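You operate a simulated robot arm through the tools that you are given. There is no shell and no other tool. Be economical: measure what you need, move in short steps, check, and stop when the job is done.

You run a simulated robot arm. Do the job below in one go: nothing can be reset, and whatever is moved stays where it is left.

Task
Put one of the yogurt tubs from the larder end of the side table on the corn cake.

Only the result counts: the job must be done as asked and must still hold three seconds after the hand-in. Knocking over, shifting, dropping, spilling or breaking anything else fails it.

Robot
A 7-joint arm with a two-finger parallel gripper, fixed in place. Base frame: the origin is at the foot of the arm, x ahead of it, y to its left, z up; the work surface is at about z = 0. Lengths are in mm, angles in rad, forces in N, time in s.
With the tool pointing down near the work surface it reaches from about 220 to 580 mm from the base axis. Its first joint turns from -1.152 to 1.152 rad. Payload 2.5 kg.
The TCP is the grasp point between the finger pads, 23 mm short of the fingertips. In the tool frame z runs along the fingers and y along their closing line. The gripper opens to 94 mm. The fingers are 38 mm wide and 10 mm thick; the gripper's body (54 by 96 mm) begins 39 mm behind the TCP.
Orientation is told as [roll, pitch, yaw] about the base's x, y, z axes, in that order, counted from this pose: with the fingers straight down and closing along the base's y, the tool's x points along the base's -x, its y along +y and its z along -z.

Tools
- The arm moves only by the tool play_rows. Its arguments are lists of equal length, an entry for each row: "linear": the shift along the base's x, y, z in mm, a list of three; "angular": the turn, a rotation vector about the base's x, y, z in rad, a list of three; "hand": the finger opening in mm, from 0 to 94. In form: {"linear": [[dx, dy, dz], ...], "angular": [[wx, wy, wz], ...], "hand": [hand, ...]}. A call has 1 to 8 rows; each row shifts and turns the commanded pose from where the row before left it. A row lasts 0.2 s, in which the tool goes at most 50 mm and 0.15 rad; a call with a longer step from one row to the next is refused whole, and so is a gripper value outside its range. Where a pose cannot be reached the arm comes as near as it can. A force on the tool above 40 N (or 10 N above the force at the start of the call, whichever is more), or a blocked arm, ends the call early, and 0.2 s more pass. The fingers move at their own pace (about 108 mm/s each) and stop on an object; they squeeze with about 25 N. The grip force told is the motor's: it shows also when the fingers shut on nothing. Time passes only in rows, and 0.2 s behind the last, so rows that do not move let the fingers close. It gives the time, the measured TCP pose, the force on the tool (base axes), the opening and the grip force at its end, in the units of the frame above (readings bear some noise).
- Cameras (640 x 400 px; columns grow to the right, rows downward): "scene" is fixed at [112.5, -406.4, 542.3]; the picture's right is [0.87, -0.50, 0.00], its down [-0.30, -0.53, -0.79] and it looks along [0.40, 0.69, -0.61] (base axes); focal length 346 px, centre (320, 200). "wrist" rides on the gripper at [86, 16, -75] in the tool frame; the picture's right is [-0.18, 0.98, 0.00], its down [-0.58, -0.11, -0.81] and it looks along [-0.79, -0.15, 0.59] (tool axes); focal length 243 px, centre (320, 200). There is no depth. A picture from a camera that has moved, and an enlarged one, comes with that camera's place and axes in the base frame and with its lens.
- grab_frame(camera): a new picture of that camera. It takes no simulated time.
- close_up(camera, box): a new picture of the part [left, top, right, bottom] of that camera's present view, enlarged. It takes no simulated time.
- job_done(): hands the job in; it is judged then, once.

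Work in short steps. Places have to be worked out from the pictures, the camera data and where the tool is seen: move nearer, look again, correct. Check each grasp and each placing, and mend what went wrong. You have 90 turns and 38 pictures in all, those below and enlarged ones among them. Open the gripper and draw the arm clear of the work before you hand the job in, unless the task says otherwise; then end with one line.

The tools are called as name(argument=value, ...) on one line, values as JSON. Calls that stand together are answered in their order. play_rows: Moves the arm, as the interface text tells. Its arguments: {"type":"object","properties":{"linear":{"type":"array","items":{"type":"array","items":{"type":"number"}}},"angular":{"type":"array","items":{"type":"array","items":{"type":"number"}}},"hand":{"type":"array","items":{"type":"number"}}},"required":["linear","angular","hand"]} The other tools are called the same way: grab_frame (camera) takes a picture; close_up (camera, box) takes an enlarged picture of a part of a camera's view; job_done () hands the job in.

At the start:

```text
time_s: 0.0
eef_pos: [425.6, 58.9, 255.4]
ee_rot: [-0.001, 0.0, 0.0]
contact_force: [-0.3, 0.4, 0.4]
opening: 93.8
grip_force: 0.0
```

scene: 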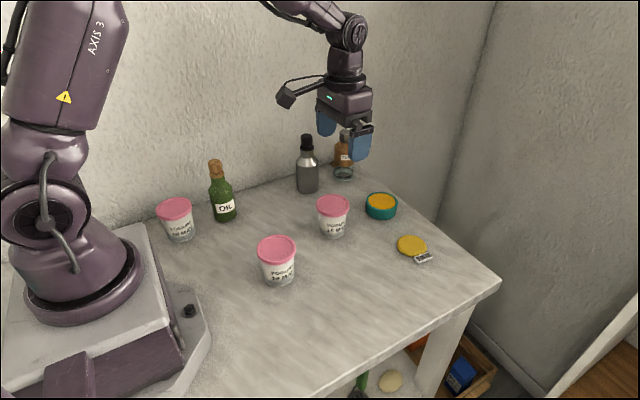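
wrist: 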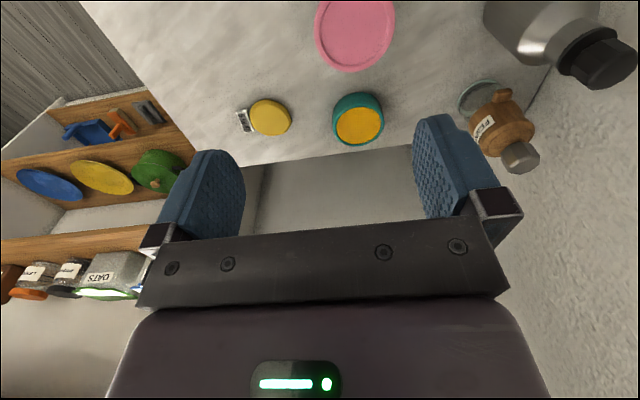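

I'll look closer at the tubs and at the two yellow round items, to tell which one is the corn cake and which end is the larder.

close_up(camera="scene", box=[290, 120, 450, 280])

close_up(camera="scene", box=[140, 140, 310, 300])

close_up(camera="wrist", box=[0, 60, 300, 310])

close_up(camera="scene", box=[340, 300, 640, 400])

```text
2.50 times, centred on (370, 200) of scene
camera zoom: at [112.5, -406.4, 542.3], right [0.87, -0.5, 0.0], down [-0.3, -0.53, -0.79], along [0.4, 0.69, -0.61], focal length 865 px, centre (195, 200)
```

zoom: 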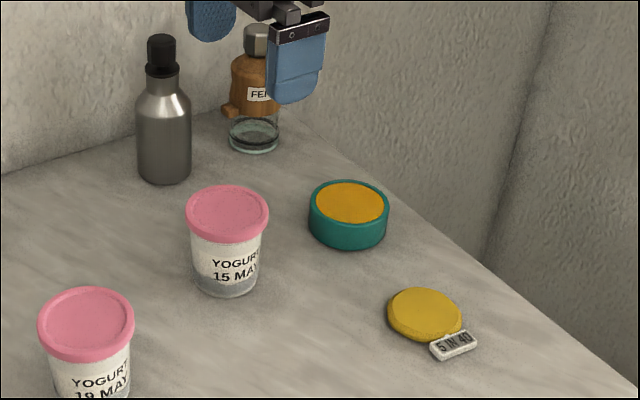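

```text
2.50 times, centred on (225, 220) of scene
camera zoom: at [112.5, -406.4, 542.3], right [0.87, -0.5, 0.0], down [-0.3, -0.53, -0.79], along [0.4, 0.69, -0.61], focal length 865 px, centre (558, 150)
```

zoom: 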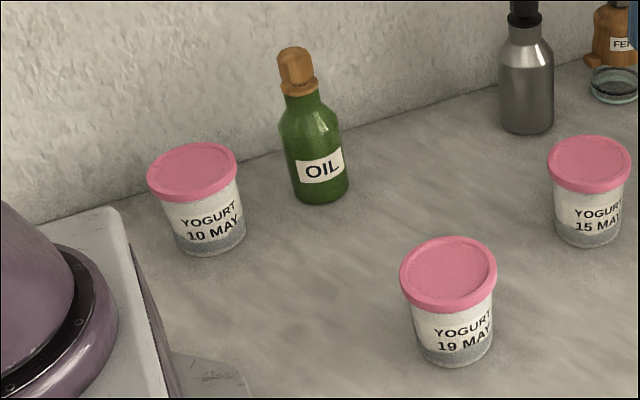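

```text
1.60 times, centred on (150, 185) of wrist
camera zoom: at [339.9, 75.0, 329.7], right [0.18, 0.98, 0.0], down [0.58, -0.11, 0.81], along [0.79, -0.15, -0.59], focal length 388 px, centre (592, 224)
```

zoom: 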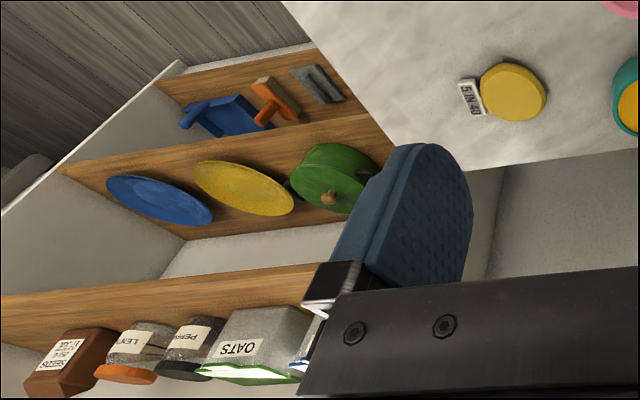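

```text
2.13 times, centred on (490, 350) of scene
camera zoom: at [112.5, -406.4, 542.3], right [0.87, -0.5, 0.0], down [-0.3, -0.53, -0.79], along [0.4, 0.69, -0.61], focal length 738 px, centre (-43, -120)
```

zoom: 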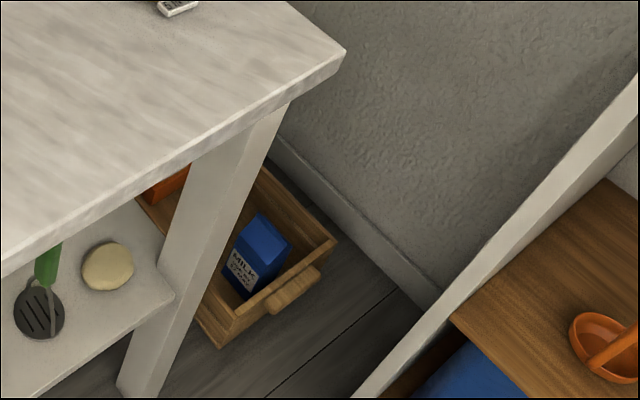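

The 15 May tub stands near the far (+x) end. Next I'll look closely at the yellow disc, its tag and the teal item, and at the shelves.

close_up(camera="scene", box=[385, 225, 445, 270])

close_up(camera="wrist", box=[225, 80, 395, 155])

close_up(camera="wrist", box=[0, 220, 160, 320])

```text
8.89 times, centred on (415, 248) of scene
camera zoom: at [112.5, -406.4, 542.3], right [0.87, -0.5, 0.0], down [-0.3, -0.53, -0.79], along [0.4, 0.69, -0.61], focal length 3074 px, centre (-524, -222)
```

zoom: 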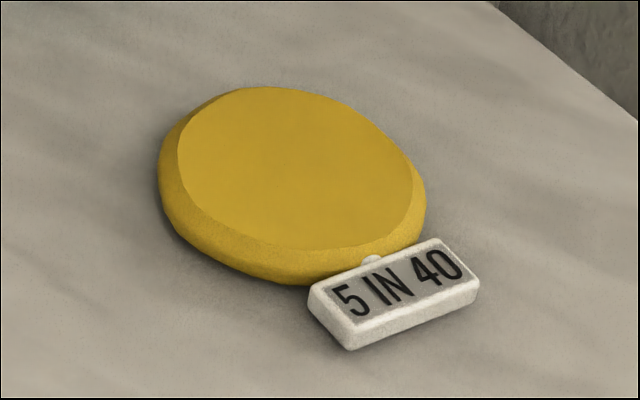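

```text
3.76 times, centred on (310, 118) of wrist
camera zoom: at [339.9, 75.0, 329.7], right [0.18, 0.98, 0.0], down [0.58, -0.11, 0.81], along [0.79, -0.15, -0.59], focal length 913 px, centre (358, 511)
```

zoom: 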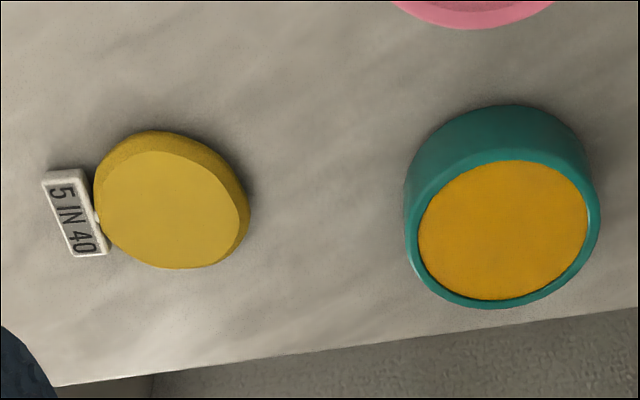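

```text
4.00 times, centred on (80, 270) of wrist
camera zoom: at [339.9, 75.0, 329.7], right [0.18, 0.98, 0.0], down [0.58, -0.11, 0.81], along [0.79, -0.15, -0.59], focal length 970 px, centre (1280, -80)
```

zoom: 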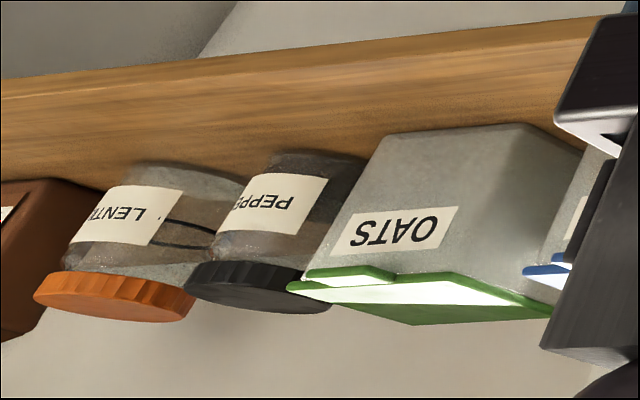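

The yellow disc looks like the corn cake. To settle which end is the larder end, I'll swing the wrist camera round at this height and look at the rest of the room.

play_rows(linear=[[-10, -10, 10], [-10, -10, 10], [-10, -10, 10], [-10, -10, 10], [0, 0, 0], [0, 0, 0], [0, 0, 0], [0, 0, 0]], angular=[[0, 0, -0.15], [0, 0, -0.15], [0, 0, -0.15], [0, 0, -0.15], [0, 0, -0.15], [0, 0, -0.15], [0, 0, -0.15], [0, 0, -0.15]], hand=[94, 94, 94, 94, 94, 94, 94, 94])

grab_frame(camera="wrist")

```text
time_s: 1.8
eef_pos: [386.3, 20.6, 295.7]
ee_rot: [0.0, 0.0, -1.201]
contact_force: [-0.3, -0.2, 0.8]
opening: 93.7
grip_force: 0.0
```

```text
28 pictures are left
camera wrist: at [370.2, 105.5, 370.1], right [0.98, 0.18, 0.0], down [0.11, -0.58, 0.81], along [0.15, -0.79, -0.59], focal length 243 px, centre (320, 200)
```

wrist: 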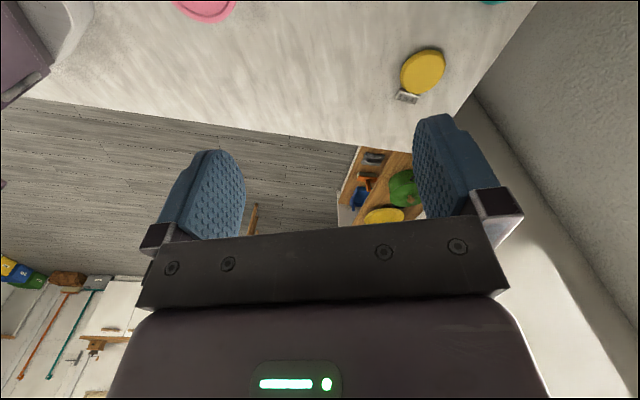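

The view along -y shows a broom and cleaning area far off on the -x side. I'll keep turning.

play_rows(linear=[[0, 0, 0], [0, 0, 0], [0, 0, 0], [0, 0, 0], [0, 0, 0], [0, 0, 0]], angular=[[0, 0, -0.15], [0, 0, -0.15], [0, 0, -0.15], [0, 0, -0.15], [0, 0, -0.15], [0, 0, -0.15]], hand=[94, 94, 94, 94, 94, 94])

grab_frame(camera="wrist")

```text
time_s: 3.2
eef_pos: [386.7, 19.3, 295.4]
ee_rot: [0.0, 0.001, -2.101]
contact_force: [-0.3, -1.0, 0.1]
opening: 93.7
grip_force: 0.0
```

```text
27 pictures are left
camera wrist: at [443.8, 85.3, 369.5], right [0.75, -0.66, 0.0], down [-0.39, -0.45, 0.81], along [-0.53, -0.61, -0.59], focal length 243 px, centre (320, 200)
```

wrist: 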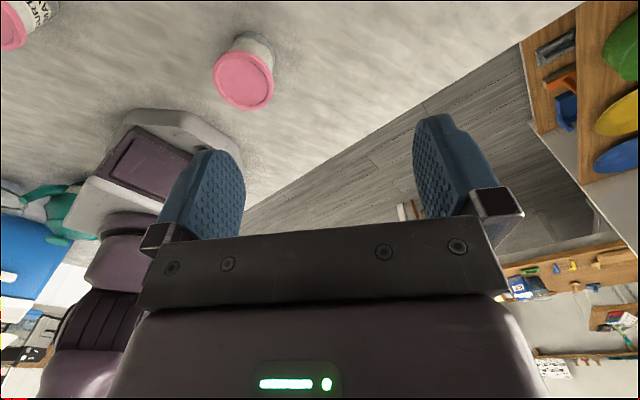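

There is something blue and teal behind the base, so I'll turn a bit further to see the -x end.

play_rows(linear=[[0, 0, 0], [0, 0, 0], [0, 0, 0], [0, 0, 0], [0, 0, 0], [0, 0, 0]], angular=[[0, 0, -0.15], [0, 0, -0.15], [0, 0, -0.15], [0, 0, -0.15], [0, 0, -0.1], [0, 0, 0]], hand=[94, 94, 94, 94, 94, 94])

grab_frame(camera="wrist")

close_up(camera="wrist", box=[0, 150, 240, 400])

```text
time_s: 4.6
eef_pos: [387.1, 20.0, 295.2]
ee_rot: [-0.001, 0.0, -2.798]
contact_force: [-0.3, -0.1, -0.6]
opening: 93.9
grip_force: 0.0
```

```text
26 pictures are left
camera wrist: at [473.3, 32.6, 369.9], right [0.16, -0.99, 0.0], down [-0.58, -0.09, 0.81], along [-0.8, -0.13, -0.59], focal length 243 px, centre (320, 200)
```

wrist: 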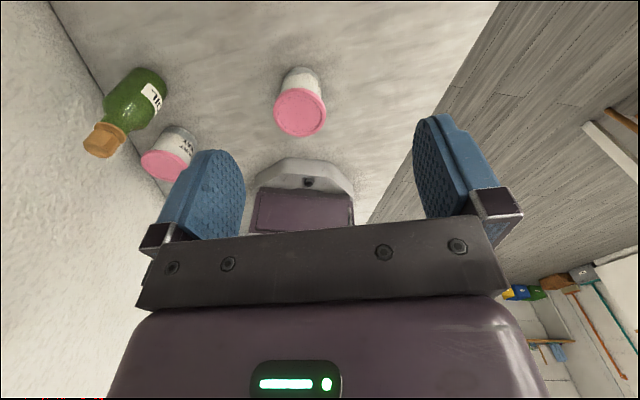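

```text
1.60 times, centred on (120, 275) of wrist
camera zoom: at [473.3, 32.6, 369.9], right [0.16, -0.99, 0.0], down [-0.58, -0.09, 0.81], along [-0.8, -0.13, -0.59], focal length 388 px, centre (640, 80)
```

zoom: 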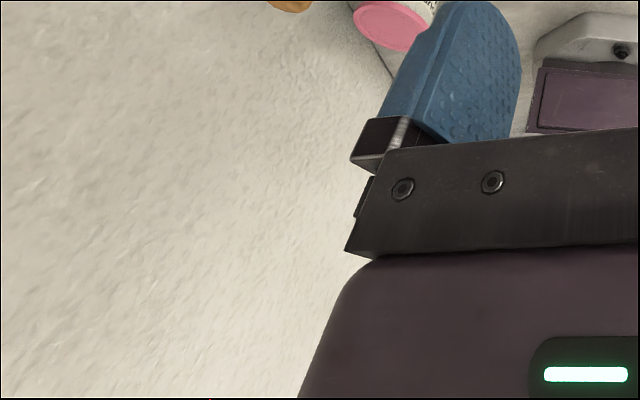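

The area behind the base is hidden by the gripper here, but it showed at yaw -2.1. I'll turn back and enlarge that part.

play_rows(linear=[[0, 0, 0], [0, 0, 0], [0, 0, 0], [0, 0, 0], [0, 0, 0], [0, 0, 0]], angular=[[0, 0, 0.15], [0, 0, 0.15], [0, 0, 0.15], [0, 0, 0.15], [0, 0, 0.15], [0, 0, 0]], hand=[94, 94, 94, 94, 94, 94])

close_up(camera="wrist", box=[0, 170, 220, 400])

close_up(camera="wrist", box=[460, 0, 640, 400])

```text
time_s: 6.0
eef_pos: [386.2, 20.6, 296.3]
ee_rot: [0.001, -0.001, -2.046]
contact_force: [-0.1, 0.2, -1.2]
opening: 94.0
grip_force: 0.1
```

```text
1.74 times, centred on (110, 285) of wrist
camera zoom: at [441.0, 88.8, 369.5], right [0.79, -0.61, 0.0], down [-0.36, -0.47, 0.81], along [-0.49, -0.64, -0.59], focal length 422 px, centre (685, 52)
```

zoom: 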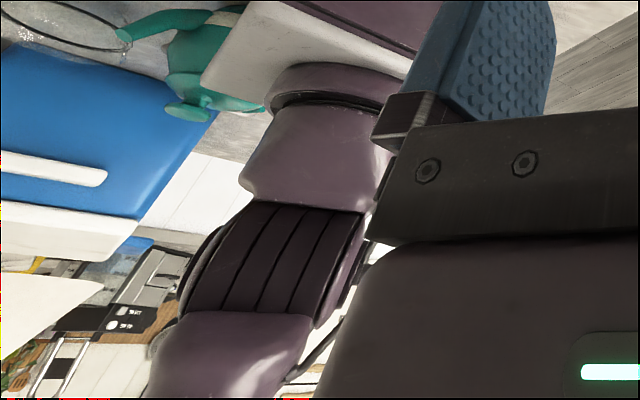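

```text
1.00 times, centred on (550, 200) of wrist
camera zoom: at [441.0, 88.8, 369.5], right [0.79, -0.61, 0.0], down [-0.36, -0.47, 0.81], along [-0.49, -0.64, -0.59], focal length 243 px, centre (90, 200)
```

zoom: 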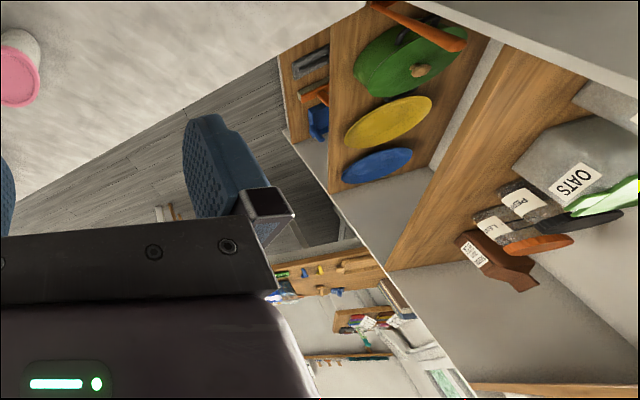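

The food shelf (oats, lentils, pepper) stands off the +x end, so that is the larder end. Its tub is the 15 May one, with its lid at about (432, 90) and z ≈ 80. I'll turn back to yaw 0 for a precise look.

play_rows(linear=[[0, 0, 0], [0, 0, 0], [0, 0, 0], [0, 0, 0], [0, 0, 0], [0, 0, 0], [0, 0, 0], [0, 0, 0]], angular=[[0, 0, 0.15], [0, 0, 0.15], [0, 0, 0.15], [0, 0, 0.15], [0, 0, 0.15], [0, 0, 0.15], [0, 0, 0.15], [0, 0, 0.15]], hand=[94, 94, 94, 94, 94, 94, 94, 94])

play_rows(linear=[[0, 0, 0], [0, 0, 0], [-10, 10, 0], [-10, 10, 0], [-10, 10, 0], [0, 0, 0], [0, 0, 0]], angular=[[0, 0, 0.15], [0, 0, 0.15], [0, 0, 0.15], [0, 0, 0.15], [0, 0, 0.15], [0, 0, 0.097], [0, 0, 0]], hand=[94, 94, 94, 94, 94, 94, 94])

grab_frame(camera="wrist")

close_up(camera="wrist", box=[200, 0, 400, 150])

```text
time_s: 7.8
eef_pos: [384.7, 19.6, 294.7]
ee_rot: [0.001, 0.0, -0.847]
contact_force: [0.1, 0.0, -0.1]
opening: 94.2
grip_force: 0.1
```

```text
time_s: 9.4
eef_pos: [355.1, 48.9, 295.1]
ee_rot: [0.001, -0.001, 0.0]
contact_force: [0.7, 0.3, 0.4]
opening: 94.0
grip_force: 0.1
```

```text
22 pictures are left
camera wrist: at [269.2, 64.9, 369.4], right [0.18, 0.98, 0.0], down [0.58, -0.11, 0.81], along [0.79, -0.15, -0.59], focal length 243 px, centre (320, 200)
```

wrist: 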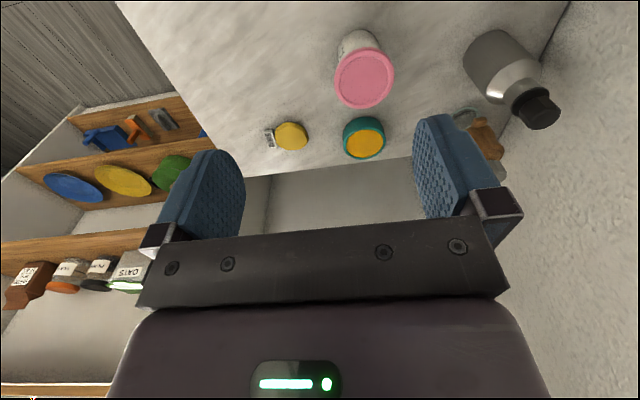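

```text
2.67 times, centred on (300, 75) of wrist
camera zoom: at [269.2, 64.9, 369.4], right [0.18, 0.98, 0.0], down [0.58, -0.11, 0.81], along [0.79, -0.15, -0.59], focal length 647 px, centre (373, 533)
```

zoom: 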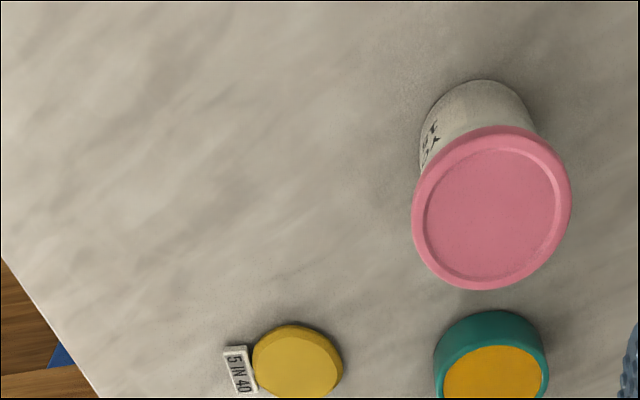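

The lid centre works out at about (428, 90). I'll move over it at z 200, where it should show at about (320, 59) if I'm aligned.

play_rows(linear=[[25, 14, -30], [25, 14, -30], [25, 13, -35], [0, 0, 0]], angular=[[0, 0, 0], [0, 0, 0], [0, 0, 0], [0, 0, 0]], hand=[94, 94, 94, 94])

grab_frame(camera="wrist")

grab_frame(camera="scene")

```text
time_s: 10.4
eef_pos: [428.2, 90.9, 200.3]
ee_rot: [0.001, 0.0, -0.004]
contact_force: [-0.2, -0.1, 0.0]
opening: 94.0
grip_force: 0.1
```

```text
20 pictures are left
camera wrist: at [342.7, 107.0, 273.5], right [0.19, 0.98, 0.0], down [0.58, -0.11, 0.81], along [0.79, -0.15, -0.59], focal length 243 px, centre (320, 200)
```

wrist: 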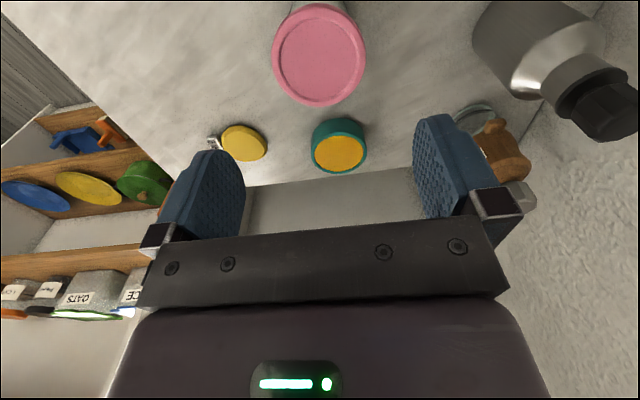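

```text
19 pictures are left
```

scene: 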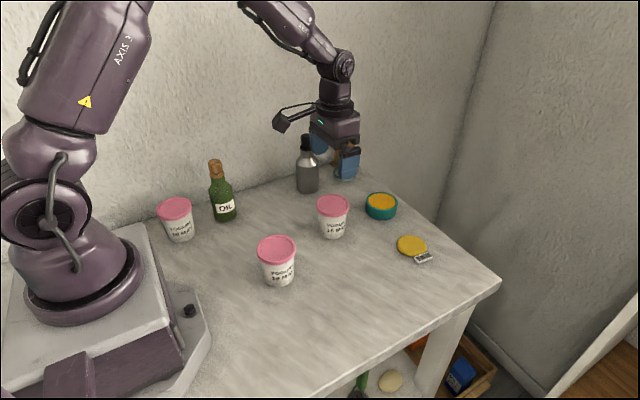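

The lid shows at (319, 58), as predicted, and is about 70 mm wide. I'll go down to z 115, just above it, and check again.

play_rows(linear=[[0, 0, -30], [0, 0, -30], [0, 0, -25], [0, 0, 0]], angular=[[0, 0, 0], [0, 0, 0], [0, 0, 0], [0, 0, 0]], hand=[94, 94, 94, 94])

grab_frame(camera="wrist")

close_up(camera="scene", box=[280, 120, 400, 260])

```text
time_s: 11.4
eef_pos: [430.6, 91.0, 114.2]
ee_rot: [-0.001, -0.001, -0.005]
contact_force: [-1.0, 0.4, 0.2]
opening: 94.1
grip_force: 0.1
```

```text
18 pictures are left
camera wrist: at [344.7, 106.6, 188.2], right [0.19, 0.98, 0.0], down [0.58, -0.11, 0.81], along [0.79, -0.15, -0.59], focal length 243 px, centre (320, 200)
```

wrist: 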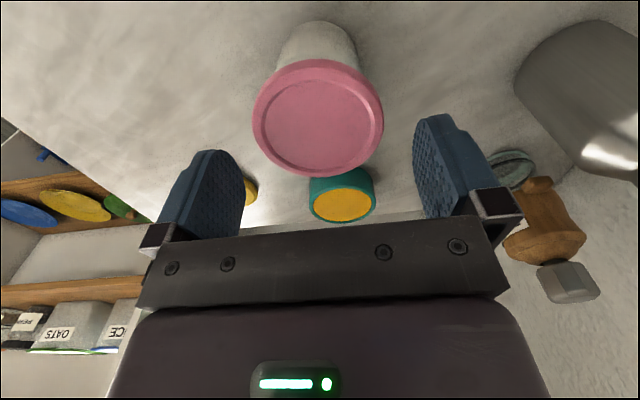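

```text
2.86 times, centred on (340, 190) of scene
camera zoom: at [112.6, -406.3, 542.3], right [0.87, -0.5, 0.0], down [-0.3, -0.53, -0.79], along [0.4, 0.69, -0.61], focal length 988 px, centre (263, 229)
```

zoom: 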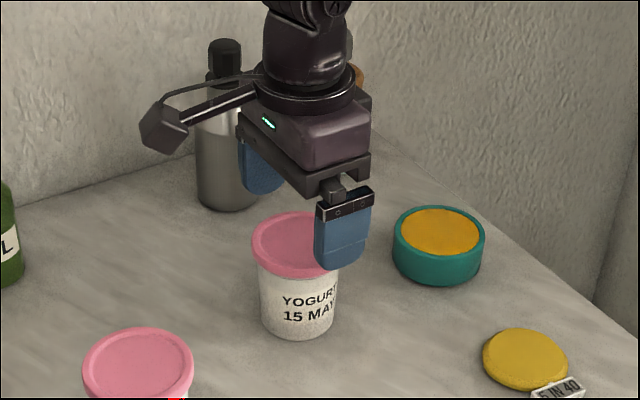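

I judge the lid to be at about x 434, y 90, with its top at about z 77. I'll shift 4 mm in x and lower to z 70, keeping the fingers open.

play_rows(linear=[[3, -1, 0], [0, 0, -15], [0, 0, -15], [0, 0, -14], [0, 0, 0]], angular=[[0, 0, 0], [0, 0, 0], [0, 0, 0], [0, 0, 0], [0, 0, 0]], hand=[94, 94, 94, 94, 94])

grab_frame(camera="wrist")

close_up(camera="scene", box=[280, 140, 400, 260])

```text
time_s: 12.6
eef_pos: [432.8, 89.0, 70.7]
ee_rot: [0.0, 0.001, -0.004]
contact_force: [1.0, -0.1, -0.3]
opening: 94.1
grip_force: 0.0
```

```text
16 pictures are left
camera wrist: at [347.1, 104.9, 144.6], right [0.19, 0.98, 0.0], down [0.58, -0.11, 0.81], along [0.79, -0.15, -0.59], focal length 243 px, centre (320, 200)
```

wrist: 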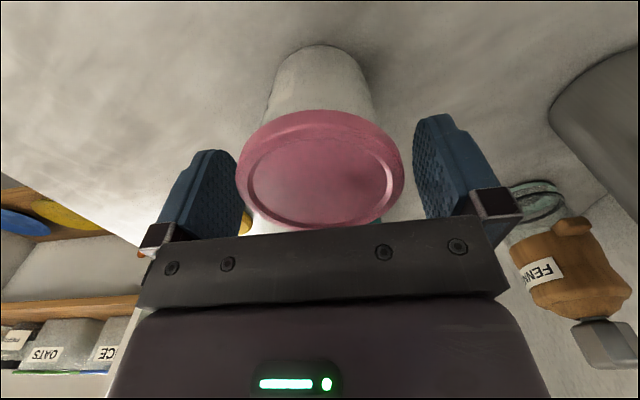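

```text
3.33 times, centred on (340, 200) of scene
camera zoom: at [112.5, -406.4, 542.3], right [0.87, -0.5, 0.0], down [-0.3, -0.53, -0.79], along [0.4, 0.69, -0.61], focal length 1153 px, centre (253, 200)
```

zoom: 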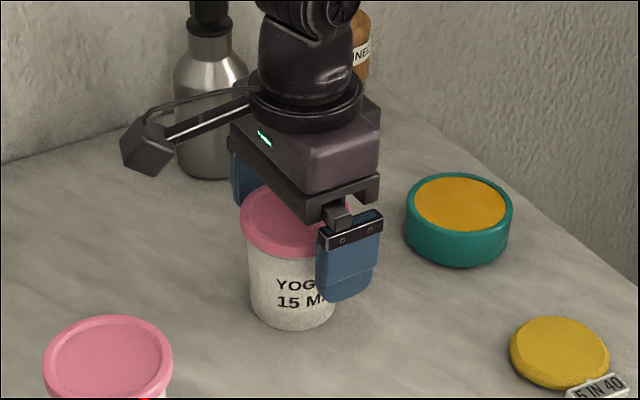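

The lid sits centred between the open fingers, about 74 mm wide. I'll go down 8 mm more so the pads cover the lid rim well, then close.

play_rows(linear=[[0, 0, -8], [0, 0, 0], [0, 0, 0], [0, 0, 0], [0, 0, 0]], angular=[[0, 0, 0], [0, 0, 0], [0, 0, 0], [0, 0, 0], [0, 0, 0]], hand=[94, 84, 78, 70, 60])

```text
time_s: 13.8
eef_pos: [434.1, 88.6, 63.6]
ee_rot: [0.001, 0.001, -0.004]
contact_force: [0.3, 1.1, 1.3]
opening: 72.9
grip_force: 25.2
```

The fingers hold at 72.9 mm with 25 N. I'll lift a little and check the grasp.

play_rows(linear=[[0, 0, 5], [0, 0, 10], [0, 0, 15], [0, 0, 0]], angular=[[0, 0, 0], [0, 0, 0], [0, 0, 0], [0, 0, 0]], hand=[60, 60, 60, 60])

close_up(camera="scene", box=[280, 120, 440, 280])

```text
time_s: 14.8
eef_pos: [434.0, 89.2, 92.3]
ee_rot: [0.0, -0.001, -0.004]
contact_force: [0.1, -0.2, -1.6]
opening: 73.0
grip_force: 25.0
```

```text
2.50 times, centred on (360, 200) of scene
camera zoom: at [112.6, -406.3, 542.3], right [0.87, -0.5, 0.0], down [-0.3, -0.53, -0.79], along [0.4, 0.69, -0.61], focal length 865 px, centre (220, 200)
```

zoom: 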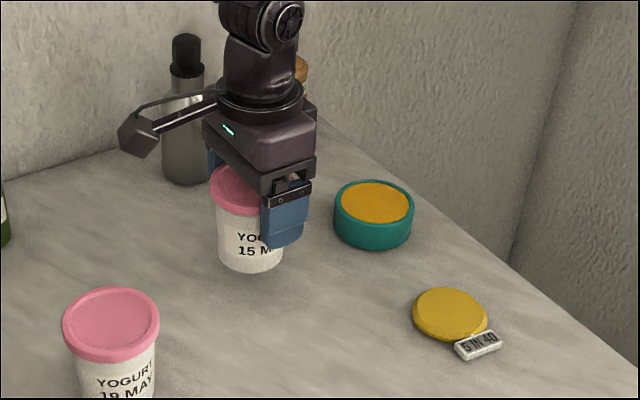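

The whole tub came up cleanly. Calibrating the scene camera on the tub puts the corn cake's top centre at about (553, -43), z ≈ 13. I'll rise to 150 and move over it.

play_rows(linear=[[0, 0, 20], [0, 0, 30], [24, -26, 8], [24, -26, 0], [24, -26, 0], [24, -27, 0], [23, -27, 0], [0, 0, 0]], angular=[[0, 0, 0], [0, 0, 0], [0, 0, 0], [0, 0, 0], [0, 0, 0], [0, 0, 0], [0, 0, 0], [0, 0, 0]], hand=[60, 60, 60, 60, 60, 60, 60, 60])

grab_frame(camera="scene")

grab_frame(camera="wrist")

```text
time_s: 16.6
eef_pos: [554.0, -43.0, 152.3]
ee_rot: [0.0, -0.001, -0.003]
contact_force: [-0.1, -0.2, -1.5]
opening: 72.9
grip_force: 25.1
```

```text
13 pictures are left
```

scene: 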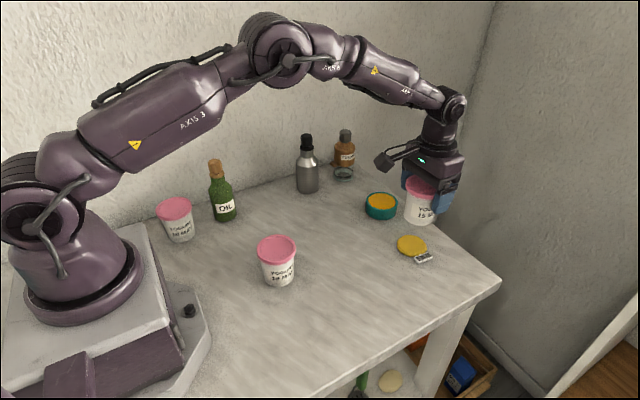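

```text
12 pictures are left
camera wrist: at [467.4, -27.3, 226.6], right [0.19, 0.98, 0.0], down [0.58, -0.11, 0.81], along [0.79, -0.15, -0.59], focal length 243 px, centre (320, 200)
```

wrist: 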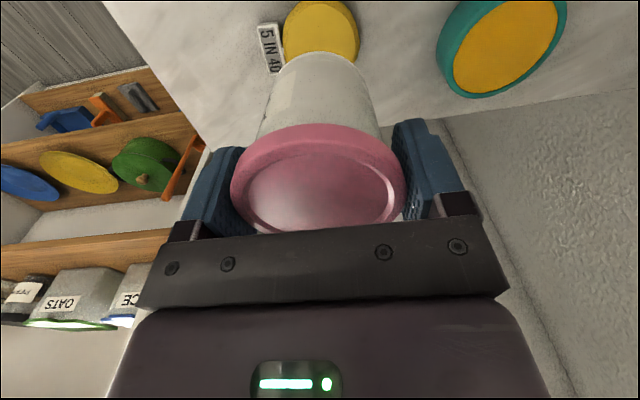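

The alignment looks close. I'll lower until the tub's base is about 20 mm above the cake and compare again.

play_rows(linear=[[0, 0, -20], [0, 0, -20], [0, 0, -15], [0, 0, 0]], angular=[[0, 0, 0], [0, 0, 0], [0, 0, 0], [0, 0, 0]], hand=[60, 60, 60, 60])

close_up(camera="scene", box=[370, 180, 470, 280])

close_up(camera="wrist", box=[220, 0, 420, 130])

```text
time_s: 17.6
eef_pos: [551.9, -42.7, 95.9]
ee_rot: [0.0, -0.001, -0.003]
contact_force: [0.8, -1.4, -1.2]
opening: 73.1
grip_force: 24.7
```

```text
4.00 times, centred on (420, 230) of scene
camera zoom: at [112.6, -406.4, 542.3], right [0.87, -0.5, 0.0], down [-0.3, -0.53, -0.79], along [0.4, 0.69, -0.61], focal length 1383 px, centre (-80, 80)
```

zoom: 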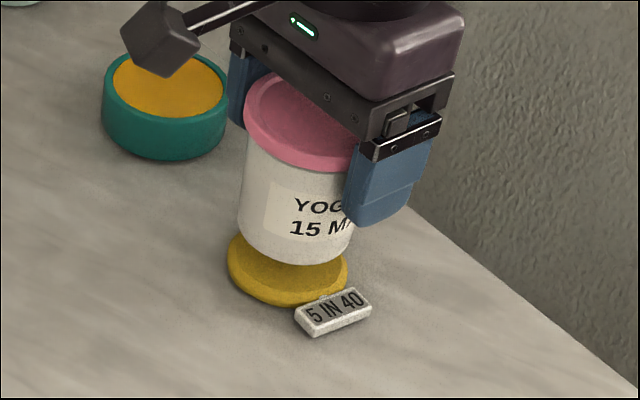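

```text
3.08 times, centred on (320, 65) of wrist
camera zoom: at [466.7, -27.0, 170.6], right [0.19, 0.98, 0.0], down [0.58, -0.11, 0.81], along [0.79, -0.15, -0.59], focal length 746 px, centre (320, 615)
```

zoom: 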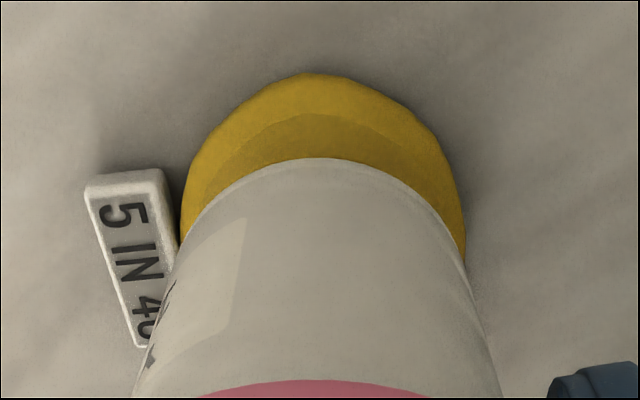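

The tub base and the cake agree to within about 2 mm, and contact should come near TCP z 76. I'll lower most of the way.

play_rows(linear=[[0, 0.5, -8], [0, 0.5, -7], [0, 0, -3], [0, 0, 0]], angular=[[0, 0, 0], [0, 0, 0], [0, 0, 0], [0, 0, 0]], hand=[60, 60, 60, 60])

close_up(camera="scene", box=[370, 180, 470, 280])

```text
time_s: 18.6
eef_pos: [552.9, -42.4, 78.0]
ee_rot: [0.0, -0.002, -0.003]
contact_force: [-0.6, -0.2, -0.7]
opening: 73.0
grip_force: 25.4
```

```text
4.00 times, centred on (420, 230) of scene
camera zoom: at [112.6, -406.4, 542.3], right [0.87, -0.5, 0.0], down [-0.3, -0.53, -0.79], along [0.4, 0.69, -0.61], focal length 1383 px, centre (-80, 80)
```

zoom: 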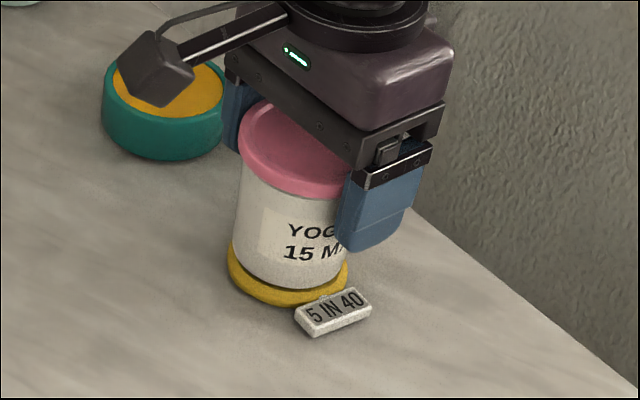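

Nearly touching and centred, with no contact force yet. I'll go down in 1 mm steps.

play_rows(linear=[[0, 0, -1], [0, 0, -1], [0, 0, 0]], angular=[[0, 0, 0], [0, 0, 0], [0, 0, 0]], hand=[60, 60, 60])

```text
time_s: 19.4
eef_pos: [552.5, -40.7, 76.1]
ee_rot: [-0.002, -0.001, -0.003]
contact_force: [-0.5, -0.5, -0.9]
opening: 73.1
grip_force: 24.5
```

play_rows(linear=[[0, 0, -1], [0, 0, -1], [0, 0, 0]], angular=[[0, 0, 0], [0, 0, 0], [0, 0, 0]], hand=[60, 60, 60])

close_up(camera="scene", box=[390, 215, 440, 265])

```text
time_s: 20.2
eef_pos: [553.7, -42.2, 74.1]
ee_rot: [0.0, 0.0, -0.005]
contact_force: [-1.3, -0.1, 2.4]
opening: 72.8
grip_force: 25.0
```

```text
8.00 times, centred on (415, 240) of scene
camera zoom: at [112.5, -406.3, 542.3], right [0.87, -0.5, 0.0], down [-0.3, -0.53, -0.79], along [0.4, 0.69, -0.61], focal length 2767 px, centre (-440, -120)
```

zoom: 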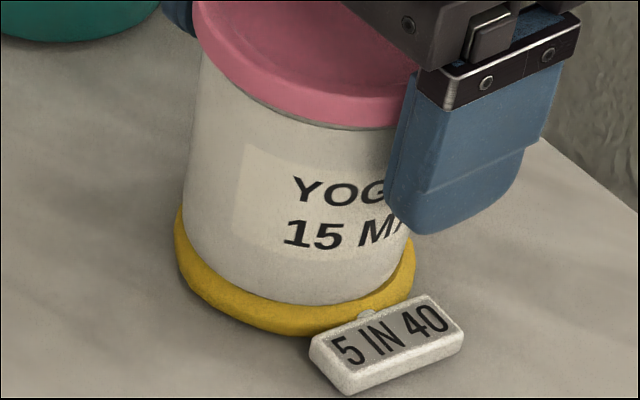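

The tub is in contact (about +4 N) and seated centrally on the cake. I'll release gently.

play_rows(linear=[[0, 0, 0], [0, 0, 0], [0, 0, 0], [0, 0, 0], [0, 0, 0]], angular=[[0, 0, 0], [0, 0, 0], [0, 0, 0], [0, 0, 0], [0, 0, 0]], hand=[75, 80, 86, 94, 94])

close_up(camera="scene", box=[370, 180, 470, 280])

```text
time_s: 21.4
eef_pos: [553.0, -41.7, 73.8]
ee_rot: [0.001, -0.001, -0.003]
contact_force: [0.2, -0.2, -0.7]
opening: 94.2
grip_force: 0.0
```

```text
4.00 times, centred on (420, 230) of scene
camera zoom: at [112.5, -406.4, 542.3], right [0.87, -0.5, 0.0], down [-0.3, -0.53, -0.79], along [0.4, 0.69, -0.61], focal length 1383 px, centre (-80, 80)
```

zoom: 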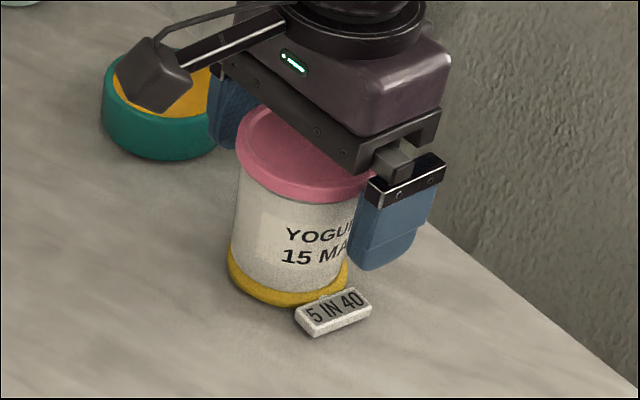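

Released, and the tub stands upright. I'll go straight up, then back.

play_rows(linear=[[0, 0, 10], [0, 0, 20], [0, 0, 30], [0, 0, 40], [0, 0, 40], [-40, 0, 20], [-40, 0, 0], [0, 0, 0]], angular=[[0, 0, 0], [0, 0, 0], [0, 0, 0], [0, 0, 0], [0, 0, 0], [0, 0, 0], [0, 0, 0], [0, 0, 0]], hand=[94, 94, 94, 94, 94, 94, 94, 94])

grab_frame(camera="scene")

close_up(camera="scene", box=[370, 180, 470, 280])

```text
time_s: 23.2
eef_pos: [473.3, -40.4, 235.5]
ee_rot: [-0.001, -0.001, -0.004]
contact_force: [0.2, -0.4, -0.1]
opening: 94.3
grip_force: 0.1
```

```text
6 pictures are left
```

scene: 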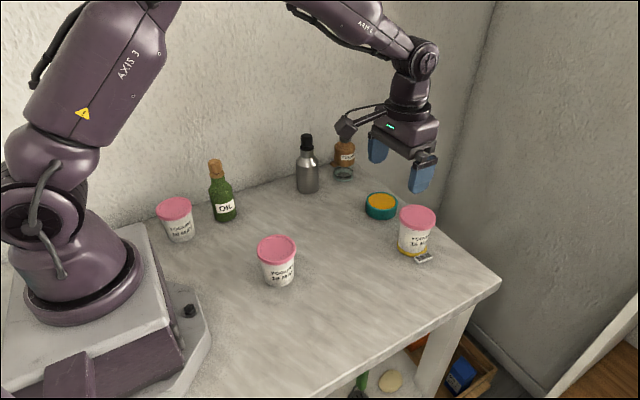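

```text
4.00 times, centred on (420, 230) of scene
camera zoom: at [112.5, -406.4, 542.3], right [0.87, -0.5, 0.0], down [-0.3, -0.53, -0.79], along [0.4, 0.69, -0.61], focal length 1383 px, centre (-80, 80)
```

zoom: 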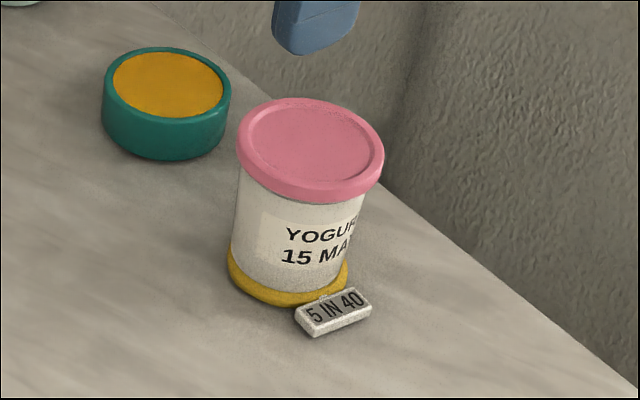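

The tub stands upright and centred on the yellow cake. Everything else is where it was, and the arm is clear with the gripper open, so I'm handing in.

job_done()

```text
The job is handed in.
```

I put the 15 May yogurt tub on the yellow disc I took to be the corn cake; it stands upright and centred, and nothing else was moved. Nothing is labelled as the corn cake or the larder, so I judged the cake by its look and the larder end as the one by the food shelf.
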